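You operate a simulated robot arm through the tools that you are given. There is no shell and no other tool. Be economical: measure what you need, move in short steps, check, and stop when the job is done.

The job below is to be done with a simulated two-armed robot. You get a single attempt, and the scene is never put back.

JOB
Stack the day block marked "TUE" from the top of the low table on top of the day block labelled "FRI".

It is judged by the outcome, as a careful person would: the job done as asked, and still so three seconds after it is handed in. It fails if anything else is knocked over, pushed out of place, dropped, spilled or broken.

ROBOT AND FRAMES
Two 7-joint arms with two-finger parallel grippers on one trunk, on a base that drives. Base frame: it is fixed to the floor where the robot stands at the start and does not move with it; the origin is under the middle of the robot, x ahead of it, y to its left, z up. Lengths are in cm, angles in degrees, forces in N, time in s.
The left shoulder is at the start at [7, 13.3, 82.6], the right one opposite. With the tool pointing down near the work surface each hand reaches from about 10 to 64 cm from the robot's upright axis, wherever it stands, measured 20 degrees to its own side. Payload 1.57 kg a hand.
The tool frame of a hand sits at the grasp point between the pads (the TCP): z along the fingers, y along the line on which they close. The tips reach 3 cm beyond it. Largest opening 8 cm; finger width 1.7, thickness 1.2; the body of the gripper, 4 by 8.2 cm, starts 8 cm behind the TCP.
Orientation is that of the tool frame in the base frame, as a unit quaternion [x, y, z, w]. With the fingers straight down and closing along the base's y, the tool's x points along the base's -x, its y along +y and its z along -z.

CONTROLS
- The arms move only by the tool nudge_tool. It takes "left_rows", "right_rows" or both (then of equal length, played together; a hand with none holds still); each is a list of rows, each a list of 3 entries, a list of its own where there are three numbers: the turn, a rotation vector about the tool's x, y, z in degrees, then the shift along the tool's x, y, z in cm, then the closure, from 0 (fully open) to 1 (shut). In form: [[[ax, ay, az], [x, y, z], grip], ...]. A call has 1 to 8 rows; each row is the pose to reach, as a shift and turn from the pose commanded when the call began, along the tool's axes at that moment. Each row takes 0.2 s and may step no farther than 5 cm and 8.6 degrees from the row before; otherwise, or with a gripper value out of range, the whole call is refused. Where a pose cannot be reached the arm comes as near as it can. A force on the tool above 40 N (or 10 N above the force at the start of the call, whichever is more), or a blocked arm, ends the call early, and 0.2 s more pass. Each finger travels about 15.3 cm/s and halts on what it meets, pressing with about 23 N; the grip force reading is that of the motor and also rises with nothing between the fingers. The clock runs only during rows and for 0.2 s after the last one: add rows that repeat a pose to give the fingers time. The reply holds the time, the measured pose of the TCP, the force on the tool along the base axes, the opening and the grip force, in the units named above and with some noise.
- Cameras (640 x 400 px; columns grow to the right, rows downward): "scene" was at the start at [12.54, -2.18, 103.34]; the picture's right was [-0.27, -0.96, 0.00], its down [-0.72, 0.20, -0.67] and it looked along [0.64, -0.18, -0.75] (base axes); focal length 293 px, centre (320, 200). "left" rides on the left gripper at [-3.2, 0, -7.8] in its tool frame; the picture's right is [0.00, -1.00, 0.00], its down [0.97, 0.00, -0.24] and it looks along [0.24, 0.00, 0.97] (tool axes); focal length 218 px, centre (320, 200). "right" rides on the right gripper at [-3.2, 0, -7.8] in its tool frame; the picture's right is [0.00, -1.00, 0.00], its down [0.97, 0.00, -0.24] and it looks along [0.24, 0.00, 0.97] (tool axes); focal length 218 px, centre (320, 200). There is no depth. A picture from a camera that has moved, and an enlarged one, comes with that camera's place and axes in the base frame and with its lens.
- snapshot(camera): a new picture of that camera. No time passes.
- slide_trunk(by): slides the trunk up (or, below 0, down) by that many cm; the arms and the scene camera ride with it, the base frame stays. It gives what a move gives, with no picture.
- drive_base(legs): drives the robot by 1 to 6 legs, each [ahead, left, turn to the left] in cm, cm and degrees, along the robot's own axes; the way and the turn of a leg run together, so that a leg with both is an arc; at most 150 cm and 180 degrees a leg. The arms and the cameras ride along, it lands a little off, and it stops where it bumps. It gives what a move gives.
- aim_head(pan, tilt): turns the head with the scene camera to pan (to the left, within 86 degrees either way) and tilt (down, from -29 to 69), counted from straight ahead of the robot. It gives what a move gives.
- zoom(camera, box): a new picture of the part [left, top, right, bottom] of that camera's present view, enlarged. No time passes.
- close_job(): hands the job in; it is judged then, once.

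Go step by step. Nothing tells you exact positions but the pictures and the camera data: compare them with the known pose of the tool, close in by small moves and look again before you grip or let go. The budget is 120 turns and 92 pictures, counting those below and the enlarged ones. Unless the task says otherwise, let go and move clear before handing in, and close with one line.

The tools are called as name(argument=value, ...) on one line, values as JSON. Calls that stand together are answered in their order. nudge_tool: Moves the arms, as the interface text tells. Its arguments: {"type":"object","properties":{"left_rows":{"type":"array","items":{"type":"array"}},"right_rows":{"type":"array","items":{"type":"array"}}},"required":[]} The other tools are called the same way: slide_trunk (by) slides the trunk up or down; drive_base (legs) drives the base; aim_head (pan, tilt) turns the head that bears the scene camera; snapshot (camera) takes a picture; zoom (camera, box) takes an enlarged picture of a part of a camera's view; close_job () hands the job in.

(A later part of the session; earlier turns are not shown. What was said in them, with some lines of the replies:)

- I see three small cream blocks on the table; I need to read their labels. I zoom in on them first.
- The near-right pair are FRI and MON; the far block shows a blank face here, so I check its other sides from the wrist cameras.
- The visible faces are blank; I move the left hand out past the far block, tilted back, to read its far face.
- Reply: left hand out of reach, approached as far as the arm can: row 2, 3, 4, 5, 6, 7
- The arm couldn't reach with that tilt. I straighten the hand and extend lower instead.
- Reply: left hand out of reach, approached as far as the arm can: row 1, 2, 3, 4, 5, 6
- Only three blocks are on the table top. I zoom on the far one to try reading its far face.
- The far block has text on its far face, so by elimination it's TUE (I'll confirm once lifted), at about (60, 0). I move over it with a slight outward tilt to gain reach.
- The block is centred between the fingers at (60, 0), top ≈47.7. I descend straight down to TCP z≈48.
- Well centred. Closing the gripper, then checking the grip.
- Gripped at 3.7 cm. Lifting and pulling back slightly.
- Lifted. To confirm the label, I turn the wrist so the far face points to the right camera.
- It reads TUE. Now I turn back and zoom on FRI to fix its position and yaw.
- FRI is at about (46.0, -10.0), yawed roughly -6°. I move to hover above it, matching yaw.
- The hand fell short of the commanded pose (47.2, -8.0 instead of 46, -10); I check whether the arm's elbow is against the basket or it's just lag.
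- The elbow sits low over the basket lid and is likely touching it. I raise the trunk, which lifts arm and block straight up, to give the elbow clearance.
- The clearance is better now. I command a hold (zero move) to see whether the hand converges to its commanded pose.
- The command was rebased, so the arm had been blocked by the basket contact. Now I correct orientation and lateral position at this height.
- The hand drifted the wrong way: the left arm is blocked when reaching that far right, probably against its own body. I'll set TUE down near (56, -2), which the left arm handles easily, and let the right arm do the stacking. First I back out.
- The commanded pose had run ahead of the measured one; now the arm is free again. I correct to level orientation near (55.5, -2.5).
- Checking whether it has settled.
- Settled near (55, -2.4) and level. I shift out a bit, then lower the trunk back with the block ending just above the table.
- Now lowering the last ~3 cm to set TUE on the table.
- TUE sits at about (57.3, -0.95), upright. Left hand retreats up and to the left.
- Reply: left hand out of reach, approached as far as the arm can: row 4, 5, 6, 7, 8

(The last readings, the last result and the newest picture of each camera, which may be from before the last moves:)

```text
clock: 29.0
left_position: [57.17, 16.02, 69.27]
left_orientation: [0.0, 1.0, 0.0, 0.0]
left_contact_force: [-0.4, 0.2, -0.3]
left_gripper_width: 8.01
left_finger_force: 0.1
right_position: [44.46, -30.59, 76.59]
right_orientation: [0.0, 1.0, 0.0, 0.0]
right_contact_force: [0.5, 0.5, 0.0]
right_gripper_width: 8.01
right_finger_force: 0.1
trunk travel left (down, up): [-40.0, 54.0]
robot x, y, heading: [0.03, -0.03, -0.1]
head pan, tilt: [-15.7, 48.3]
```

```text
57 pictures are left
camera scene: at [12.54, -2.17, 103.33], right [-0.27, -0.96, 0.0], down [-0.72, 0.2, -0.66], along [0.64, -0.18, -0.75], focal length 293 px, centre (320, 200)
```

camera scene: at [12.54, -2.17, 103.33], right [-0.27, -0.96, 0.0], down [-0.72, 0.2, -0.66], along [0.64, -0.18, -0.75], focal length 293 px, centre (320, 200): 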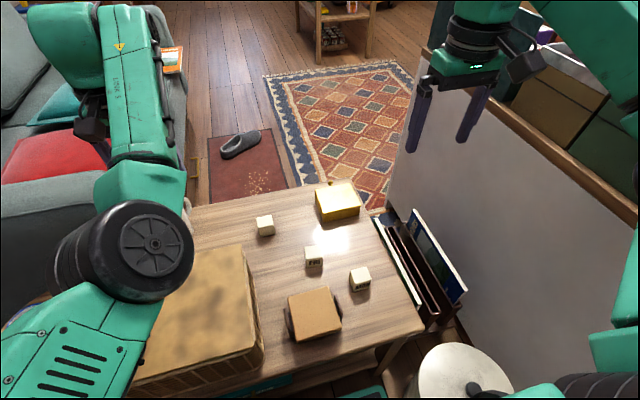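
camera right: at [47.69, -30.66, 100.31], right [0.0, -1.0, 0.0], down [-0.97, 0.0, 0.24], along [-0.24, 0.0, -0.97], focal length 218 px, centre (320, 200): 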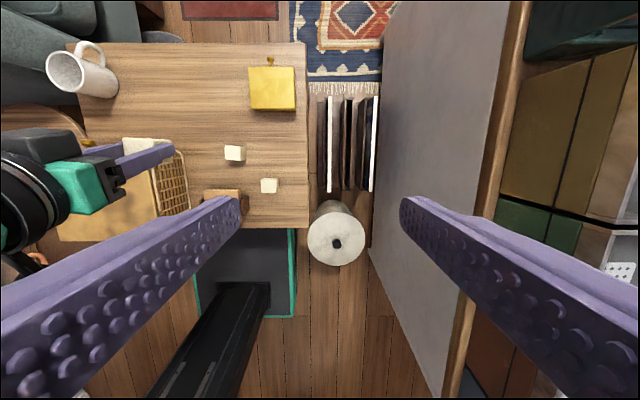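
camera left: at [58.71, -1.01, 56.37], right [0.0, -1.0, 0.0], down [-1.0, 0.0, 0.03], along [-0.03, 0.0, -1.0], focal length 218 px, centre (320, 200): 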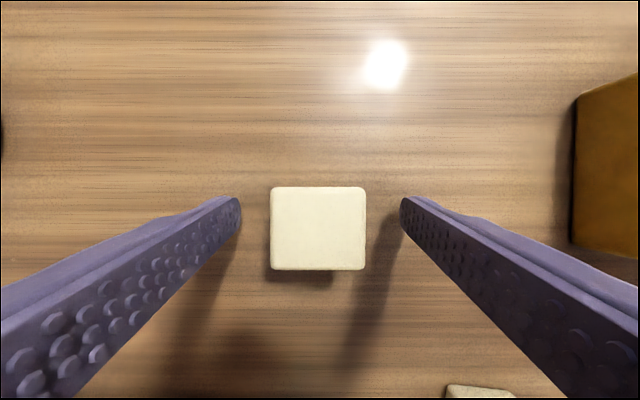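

The basket and others are where they were. Now the right hand goes above TUE, tilted slightly outward.

nudge_tool(right_rows=[[[0, -2, 0], [-1.6, 3.7, 0.5], 0], [[0, -4, 0], [-3.2, 7.4, 1.5], 0], [[0, -6, 0], [-4.8, 11.1, 3], 0], [[0, -8, 0], [-6.4, 14.8, 4.5], 0], [[0, -10, 0], [-8, 18.5, 6.5], 0], [[0, -12, 0], [-9.6, 22.2, 8.5], 0], [[0, -12, 0], [-11.2, 25.9, 11], 0], [[0, -12, 0], [-12.5, 29.3, 14], 0]])

snapshot(camera="right")

snapshot(camera="scene")

```text
clock: 30.8
left_position: [57.03, 16.07, 69.29]
left_orientation: [0.0, 1.0, -0.001, 0.0]
left_contact_force: [-0.1, 0.8, 0.0]
left_gripper_width: 7.99
left_finger_force: 0.0
right_position: [57.28, -1.05, 62.59]
right_orientation: [0.001, 0.995, -0.001, 0.105]
right_contact_force: [-0.2, -0.7, 0.4]
right_gripper_width: 7.99
right_finger_force: 0.1
trunk travel left (down, up): [-40.0, 54.0]
robot x, y, heading: [0.06, 0.16, 0.1]
head pan, tilt: [-15.7, 48.3]
```

```text
56 pictures are left
camera right: at [58.83, -1.07, 70.85], right [0.0, -1.0, 0.0], down [-1.0, 0.0, 0.03], along [-0.03, 0.0, -1.0], focal length 218 px, centre (320, 200)
```

right: 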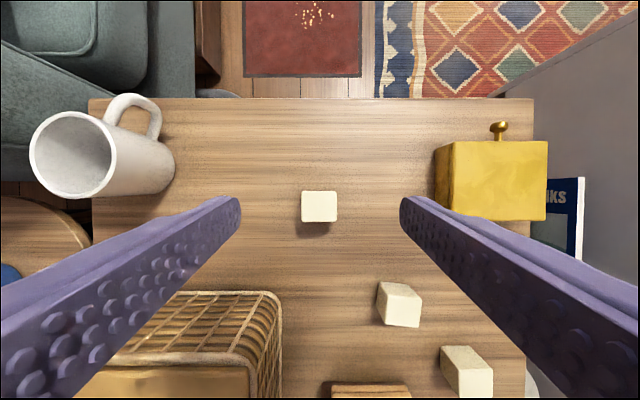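

```text
55 pictures are left
camera scene: at [12.59, -2.1, 103.33], right [-0.27, -0.96, 0.0], down [-0.72, 0.2, -0.66], along [0.64, -0.18, -0.75], focal length 293 px, centre (320, 200)
```

scene: 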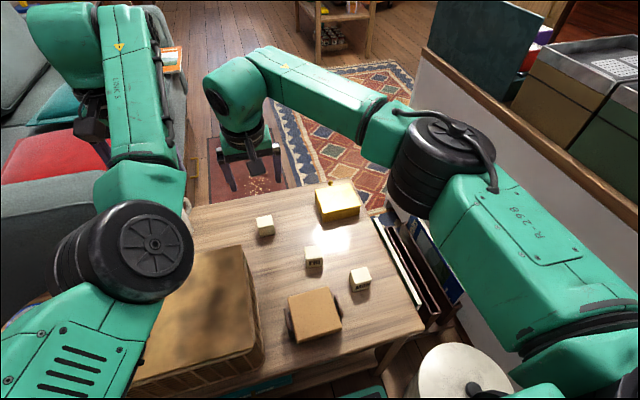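

TUE is centred under the right hand. Descending to z≈48.

nudge_tool(right_rows=[[[0, 0, 0], [0.75, 0, 3.57], 0], [[0, 0, 0], [1.5, 0, 7.1], 0], [[0, 0, 0], [2.2, 0, 10.5], 0], [[0, 0, 0], [2.7, 0, 12.8], 0], [[0, 0, 0], [3.0, 0, 14.28], 0], [[0, 0, 0], [3.0, 0, 14.28], 0]])

snapshot(camera="right")

snapshot(camera="scene")

```text
clock: 32.2
left_position: [57.15, 16.06, 69.17]
left_orientation: [0.0, 1.0, 0.0, 0.0]
left_contact_force: [-0.3, -0.7, 0.9]
left_gripper_width: 7.99
left_finger_force: 0.1
right_position: [57.09, -1.49, 48.02]
right_orientation: [0.0, 0.995, -0.001, 0.104]
right_contact_force: [-0.2, 0.5, 0.0]
right_gripper_width: 8.01
right_finger_force: 0.0
trunk travel left (down, up): [-40.0, 54.0]
robot x, y, heading: [-0.39, -0.15, -0.0]
head pan, tilt: [-15.7, 48.3]
```

```text
54 pictures are left
camera right: at [58.55, -1.38, 56.24], right [0.0, -1.0, 0.0], down [-1.0, 0.0, 0.03], along [-0.03, 0.0, -1.0], focal length 218 px, centre (320, 200)
```

right: 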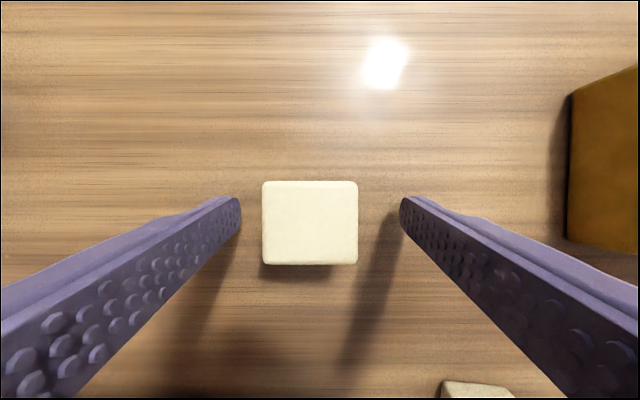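

```text
53 pictures are left
camera scene: at [12.54, -2.18, 103.34], right [-0.27, -0.96, 0.0], down [-0.72, 0.2, -0.67], along [0.64, -0.18, -0.75], focal length 293 px, centre (320, 200)
```

scene: 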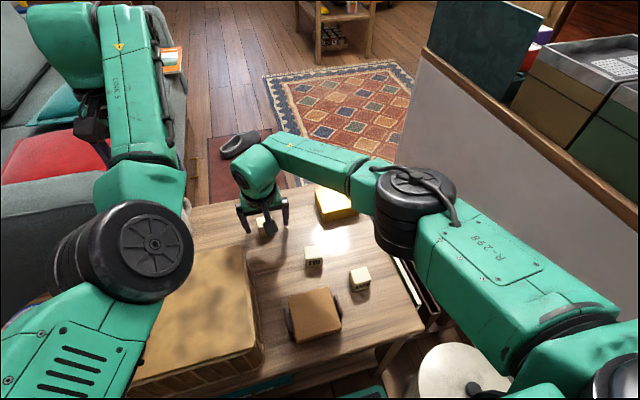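

The hand is ~0.4 cm off in y; I correct and close.

nudge_tool(right_rows=[[[0, 0, 0], [-0.2, 0.4, 0], 0], [[0, 0, 0], [-0.2, 0.4, 0], 0], [[0, 0, 0], [-0.2, 0.4, 0], 0.4], [[0, 0, 0], [-0.2, 0.4, 0], 1], [[0, 0, 0], [-0.2, 0.4, 0], 1], [[0, 0, 0], [-0.2, 0.4, 0], 1]])

```text
clock: 33.6
left_position: [57.17, 16.07, 69.37]
left_orientation: [0.0, 1.0, 0.0, -0.001]
left_contact_force: [0.1, 0.5, 0.6]
left_gripper_width: 7.99
left_finger_force: 0.0
right_position: [57.2, -0.94, 48.1]
right_orientation: [0.0, 0.995, 0.0, 0.105]
right_contact_force: [0.3, 0.8, -0.2]
right_gripper_width: 3.72
right_finger_force: 23.0
trunk travel left (down, up): [-40.0, 54.0]
robot x, y, heading: [-0.21, 0.12, 0.1]
head pan, tilt: [-15.7, 48.3]
```

Gripped. Lifting and carrying to a hover above FRI with matching yaw.

nudge_tool(right_rows=[[[0, 0, 0], [-0.6, 0, -3], 1], [[0, 0, 0], [-1.5, 0, -7], 1], [[0, 0, 0], [-1.5, -0.5, -10.5], 1], [[0.4, 0, 2], [1.5, -3, -11.4], 1], [[0.8, 0, 4], [5, -6, -11.5], 1], [[1.25, 0, 5.87], [9.07, -8.5, -11.64], 1], [[1.25, 0, 5.87], [9.07, -9.05, -11.64], 1], [[1.25, 0, 5.87], [9.07, -9.05, -11.64], 1]])

snapshot(camera="scene")

snapshot(camera="left")

snapshot(camera="right")

```text
clock: 35.4
left_position: [56.92, 15.9, 69.28]
left_orientation: [0.0, 1.0, -0.001, 0.0]
left_contact_force: [0.5, 0.6, -0.7]
left_gripper_width: 8.0
left_finger_force: 0.1
right_position: [45.91, -9.99, 57.54]
right_orientation: [0.053, 0.993, -0.006, 0.105]
right_contact_force: [-0.3, -0.3, -0.5]
right_gripper_width: 3.68
right_finger_force: 22.7
trunk travel left (down, up): [-40.0, 54.0]
robot x, y, heading: [-0.35, 0.3, -0.1]
head pan, tilt: [-15.7, 48.3]
```

```text
52 pictures are left
camera scene: at [12.53, -2.18, 103.34], right [-0.27, -0.96, 0.0], down [-0.72, 0.2, -0.67], along [0.64, -0.18, -0.75], focal length 293 px, centre (320, 200)
```

scene: 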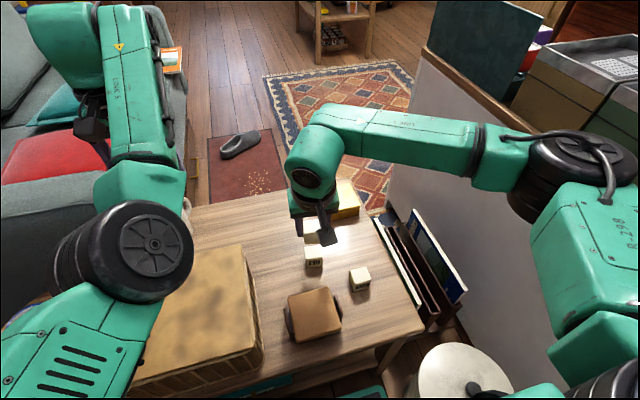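

```text
51 pictures are left
camera left: at [60.24, 16.03, 77.12], right [0.0, -1.0, 0.0], down [-0.97, 0.0, 0.24], along [-0.24, 0.0, -0.97], focal length 218 px, centre (320, 200)
```

left: 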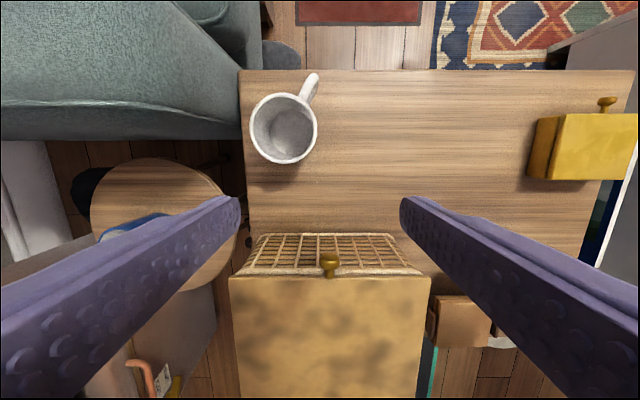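

```text
50 pictures are left
camera right: at [47.38, -10.15, 65.74], right [-0.11, -0.99, 0.0], down [-0.99, 0.11, 0.03], along [-0.03, 0.0, -1.0], focal length 218 px, centre (320, 200)
```

right: 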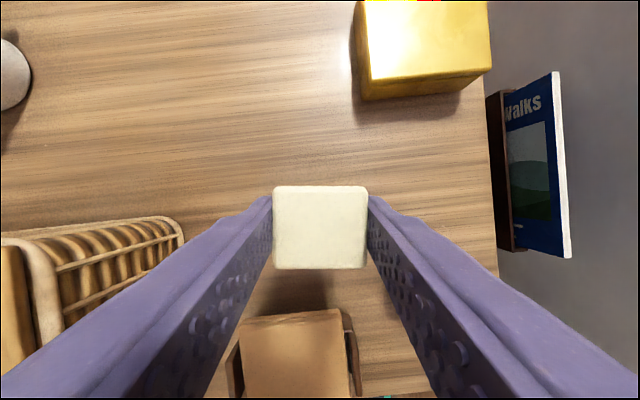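

On target. I zoom on the scene to check TUE over FRI.

zoom(camera="scene", box=[272, 205, 368, 265])

zoom(camera="left", box=[400, 180, 528, 260])

```text
6.67 times, centred on (320, 235) of scene
camera zoom: at [12.53, -2.18, 103.34], right [-0.27, -0.96, 0.0], down [-0.72, 0.2, -0.67], along [0.64, -0.18, -0.75], focal length 1951 px, centre (320, -33)
```

zoom: 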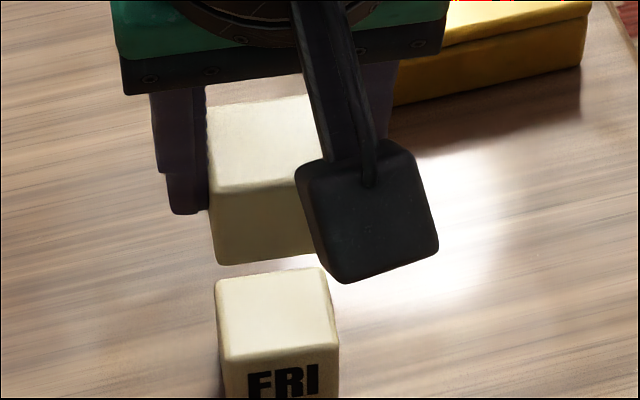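

```text
5.00 times, centred on (464, 220) of left
camera zoom: at [60.24, 16.03, 77.12], right [0.0, -1.0, 0.0], down [-0.97, 0.0, 0.24], along [-0.24, 0.0, -0.97], focal length 1091 px, centre (-400, 100)
```

zoom: 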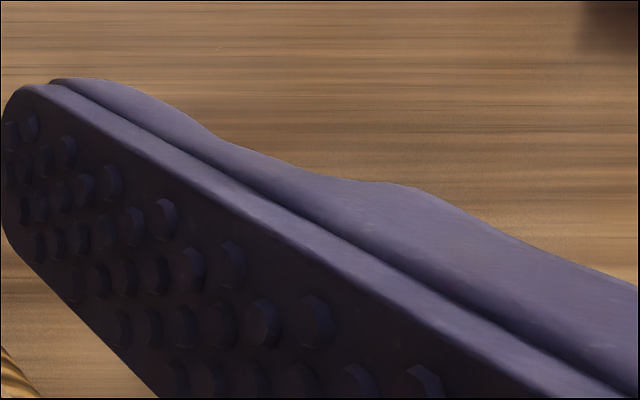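

Aligned within about 0.1 cm. Descending most of the way, then the last bit.

nudge_tool(right_rows=[[[0, 0, 0], [0.5, 0, 2.3], 1], [[0, 0, 0], [0.85, 0, 4], 1], [[0, 0, 0], [1.04, 0, 4.9], 1], [[0, 0, 0], [1.04, 0, 4.9], 1], [[0, 0, 0], [1.04, 0, 4.9], 1]])

zoom(camera="scene", box=[272, 215, 368, 275])

```text
clock: 36.6
left_position: [57.06, 15.91, 69.2]
left_orientation: [-0.001, 1.0, -0.001, -0.001]
left_contact_force: [-1.4, 0.8, 0.3]
left_gripper_width: 7.98
left_finger_force: 0.1
right_position: [45.97, -9.86, 52.63]
right_orientation: [0.052, 0.993, -0.005, 0.105]
right_contact_force: [0.4, 0.1, 0.3]
right_gripper_width: 3.68
right_finger_force: 23.0
trunk travel left (down, up): [-40.0, 54.0]
robot x, y, heading: [-0.19, 0.38, 0.1]
head pan, tilt: [-15.7, 48.3]
```

```text
6.67 times, centred on (320, 245) of scene
camera zoom: at [12.55, -2.18, 103.33], right [-0.27, -0.96, 0.0], down [-0.72, 0.2, -0.67], along [0.64, -0.18, -0.75], focal length 1951 px, centre (320, -100)
```

zoom: 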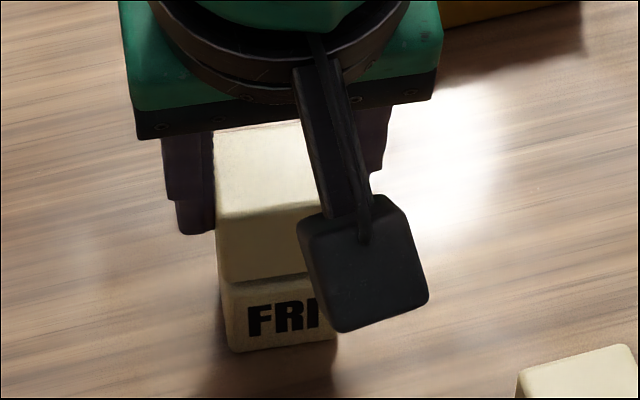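

Very well aligned. Last 0.8 cm down.

nudge_tool(right_rows=[[[0, 0, 0], [0.08, 0, 0.4], 1], [[0, 0, 0], [0.15, 0, 0.7], 1], [[0, 0, 0], [0.17, 0, 0.8], 1], [[0, 0, 0], [0.17, 0, 0.8], 1]])

zoom(camera="scene", box=[272, 215, 368, 275])

```text
clock: 37.6
left_position: [56.81, 16.02, 69.43]
left_orientation: [-0.001, 1.0, 0.0, 0.001]
left_contact_force: [-0.3, -0.7, -0.5]
left_gripper_width: 8.02
left_finger_force: 0.0
right_position: [45.81, -9.85, 51.94]
right_orientation: [0.051, 0.993, -0.005, 0.107]
right_contact_force: [0.2, -0.9, 19.8]
right_gripper_width: 3.71
right_finger_force: 23.1
trunk travel left (down, up): [-40.0, 54.0]
robot x, y, heading: [-0.22, -0.07, -0.1]
head pan, tilt: [-15.7, 48.3]
```

```text
6.67 times, centred on (320, 245) of scene
camera zoom: at [12.29, -2.13, 103.39], right [-0.27, -0.96, 0.0], down [-0.72, 0.2, -0.67], along [0.64, -0.18, -0.74], focal length 1951 px, centre (320, -100)
```

zoom: 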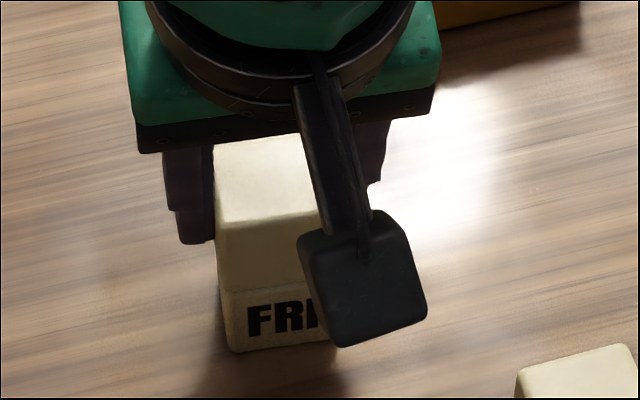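

Contact made (20 N). I ease off slightly and open.

nudge_tool(right_rows=[[[0, 0, 0], [-0.02, 0, -0.1], 1], [[0, 0, 0], [-0.02, 0, -0.1], 1], [[0, 0, 0], [-0.02, 0, -0.1], 0.5], [[0, 0, 0], [-0.02, 0, -0.1], 0.1], [[0, 0, 0], [-0.02, 0, -0.1], 0], [[0, 0, 0], [-0.02, 0, -0.1], 0]])

snapshot(camera="right")

```text
clock: 39.0
left_position: [57.09, 15.95, 69.3]
left_orientation: [0.0, 1.0, 0.0, -0.001]
left_contact_force: [0.5, 0.1, -0.7]
left_gripper_width: 8.0
left_finger_force: 0.0
right_position: [45.84, -9.92, 51.79]
right_orientation: [0.052, 0.993, -0.006, 0.104]
right_contact_force: [0.5, 0.0, -0.1]
right_gripper_width: 8.02
right_finger_force: 0.0
trunk travel left (down, up): [-40.0, 54.0]
robot x, y, heading: [-0.26, 0.29, 0.1]
head pan, tilt: [-15.7, 48.3]
```

```text
45 pictures are left
camera right: at [47.44, -10.15, 60.03], right [-0.1, -0.99, 0.0], down [-0.99, 0.1, 0.03], along [-0.03, 0.0, -1.0], focal length 218 px, centre (320, 200)
```

right: 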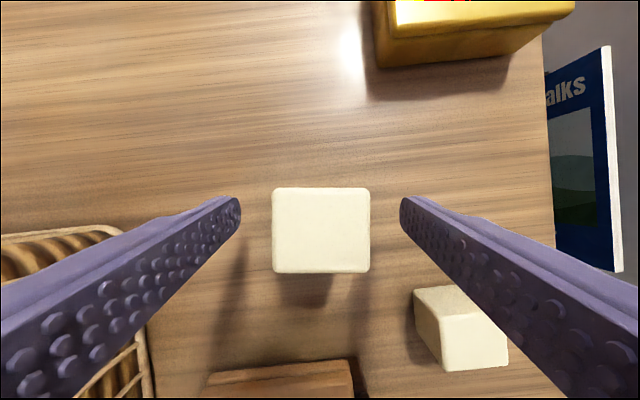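

Stacked and released. I retreat straight up, then out.

nudge_tool(right_rows=[[[0, 0, 0], [-0.4, 0, -1.96], 0], [[0, 0, 0], [-1.04, 0, -4.9], 0], [[0, 0, 0], [-1.9, 0, -8.8], 0], [[0, 0, 0], [-2.7, 0, -12.7], 0], [[0, 0, 0], [-2.9, -4, -14.5], 0], [[0, 0, 0], [-3.1, -8, -16], 0], [[0, 0, 0], [-3.1, -12, -17], 0], [[0, 0, 0], [-3.1, -12, -17], 0]])

snapshot(camera="scene")

zoom(camera="scene", box=[272, 215, 400, 295])

snapshot(camera="right")

```text
clock: 40.8
left_position: [57.09, 16.13, 69.36]
left_orientation: [0.001, 1.0, 0.0, -0.001]
left_contact_force: [-0.1, 0.5, -0.2]
left_gripper_width: 7.99
left_finger_force: 0.0
right_position: [44.13, -21.86, 69.24]
right_orientation: [0.052, 0.993, -0.006, 0.104]
right_contact_force: [-0.8, -0.5, -1.1]
right_gripper_width: 8.01
right_finger_force: 0.0
trunk travel left (down, up): [-40.0, 54.0]
robot x, y, heading: [0.09, -0.06, -0.3]
head pan, tilt: [-15.7, 48.3]
```

```text
44 pictures are left
camera scene: at [12.56, -2.15, 103.33], right [-0.27, -0.96, 0.0], down [-0.72, 0.2, -0.67], along [0.64, -0.18, -0.75], focal length 293 px, centre (320, 200)
```

scene: 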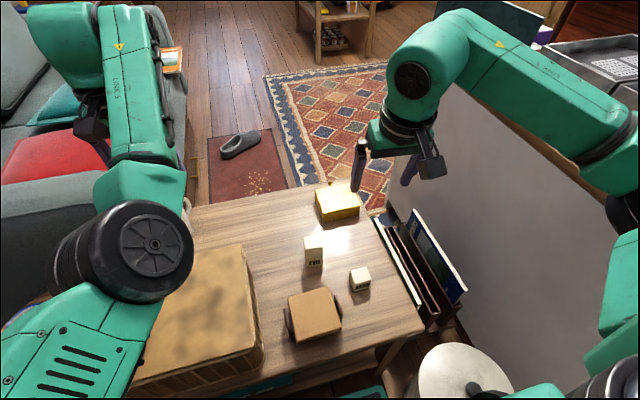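

```text
5.00 times, centred on (336, 255) of scene
camera zoom: at [12.56, -2.15, 103.33], right [-0.27, -0.96, 0.0], down [-0.72, 0.2, -0.67], along [0.64, -0.18, -0.75], focal length 1463 px, centre (240, -75)
```

zoom: 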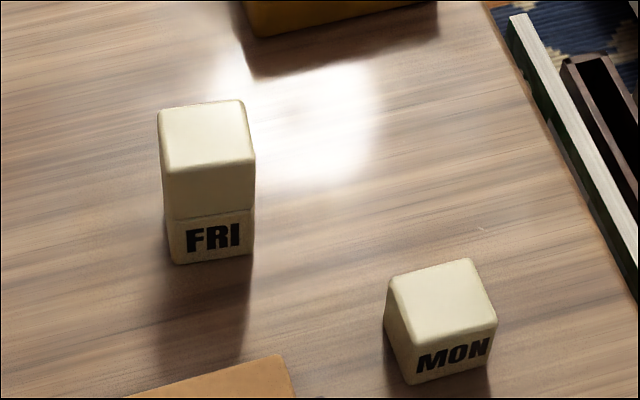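

```text
42 pictures are left
camera right: at [45.68, -22.13, 77.4], right [-0.1, -0.99, 0.0], down [-0.99, 0.1, 0.03], along [-0.03, 0.0, -1.0], focal length 218 px, centre (320, 200)
```

right: 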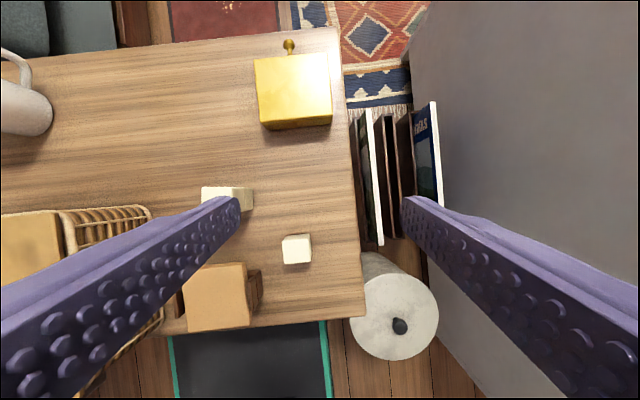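

TUE sits squarely on FRI, both hands are clear, and everything else appears in place. I hand the job in.

close_job()

```text
The job is handed in.
```

The "TUE" block is now stacked squarely on the "FRI" block, both hands are open and clear of it, and the job is handed in. The left arm's elbow probably brushed the basket partway through. I saw no sign in the later pictures that the basket or anything else had moved.
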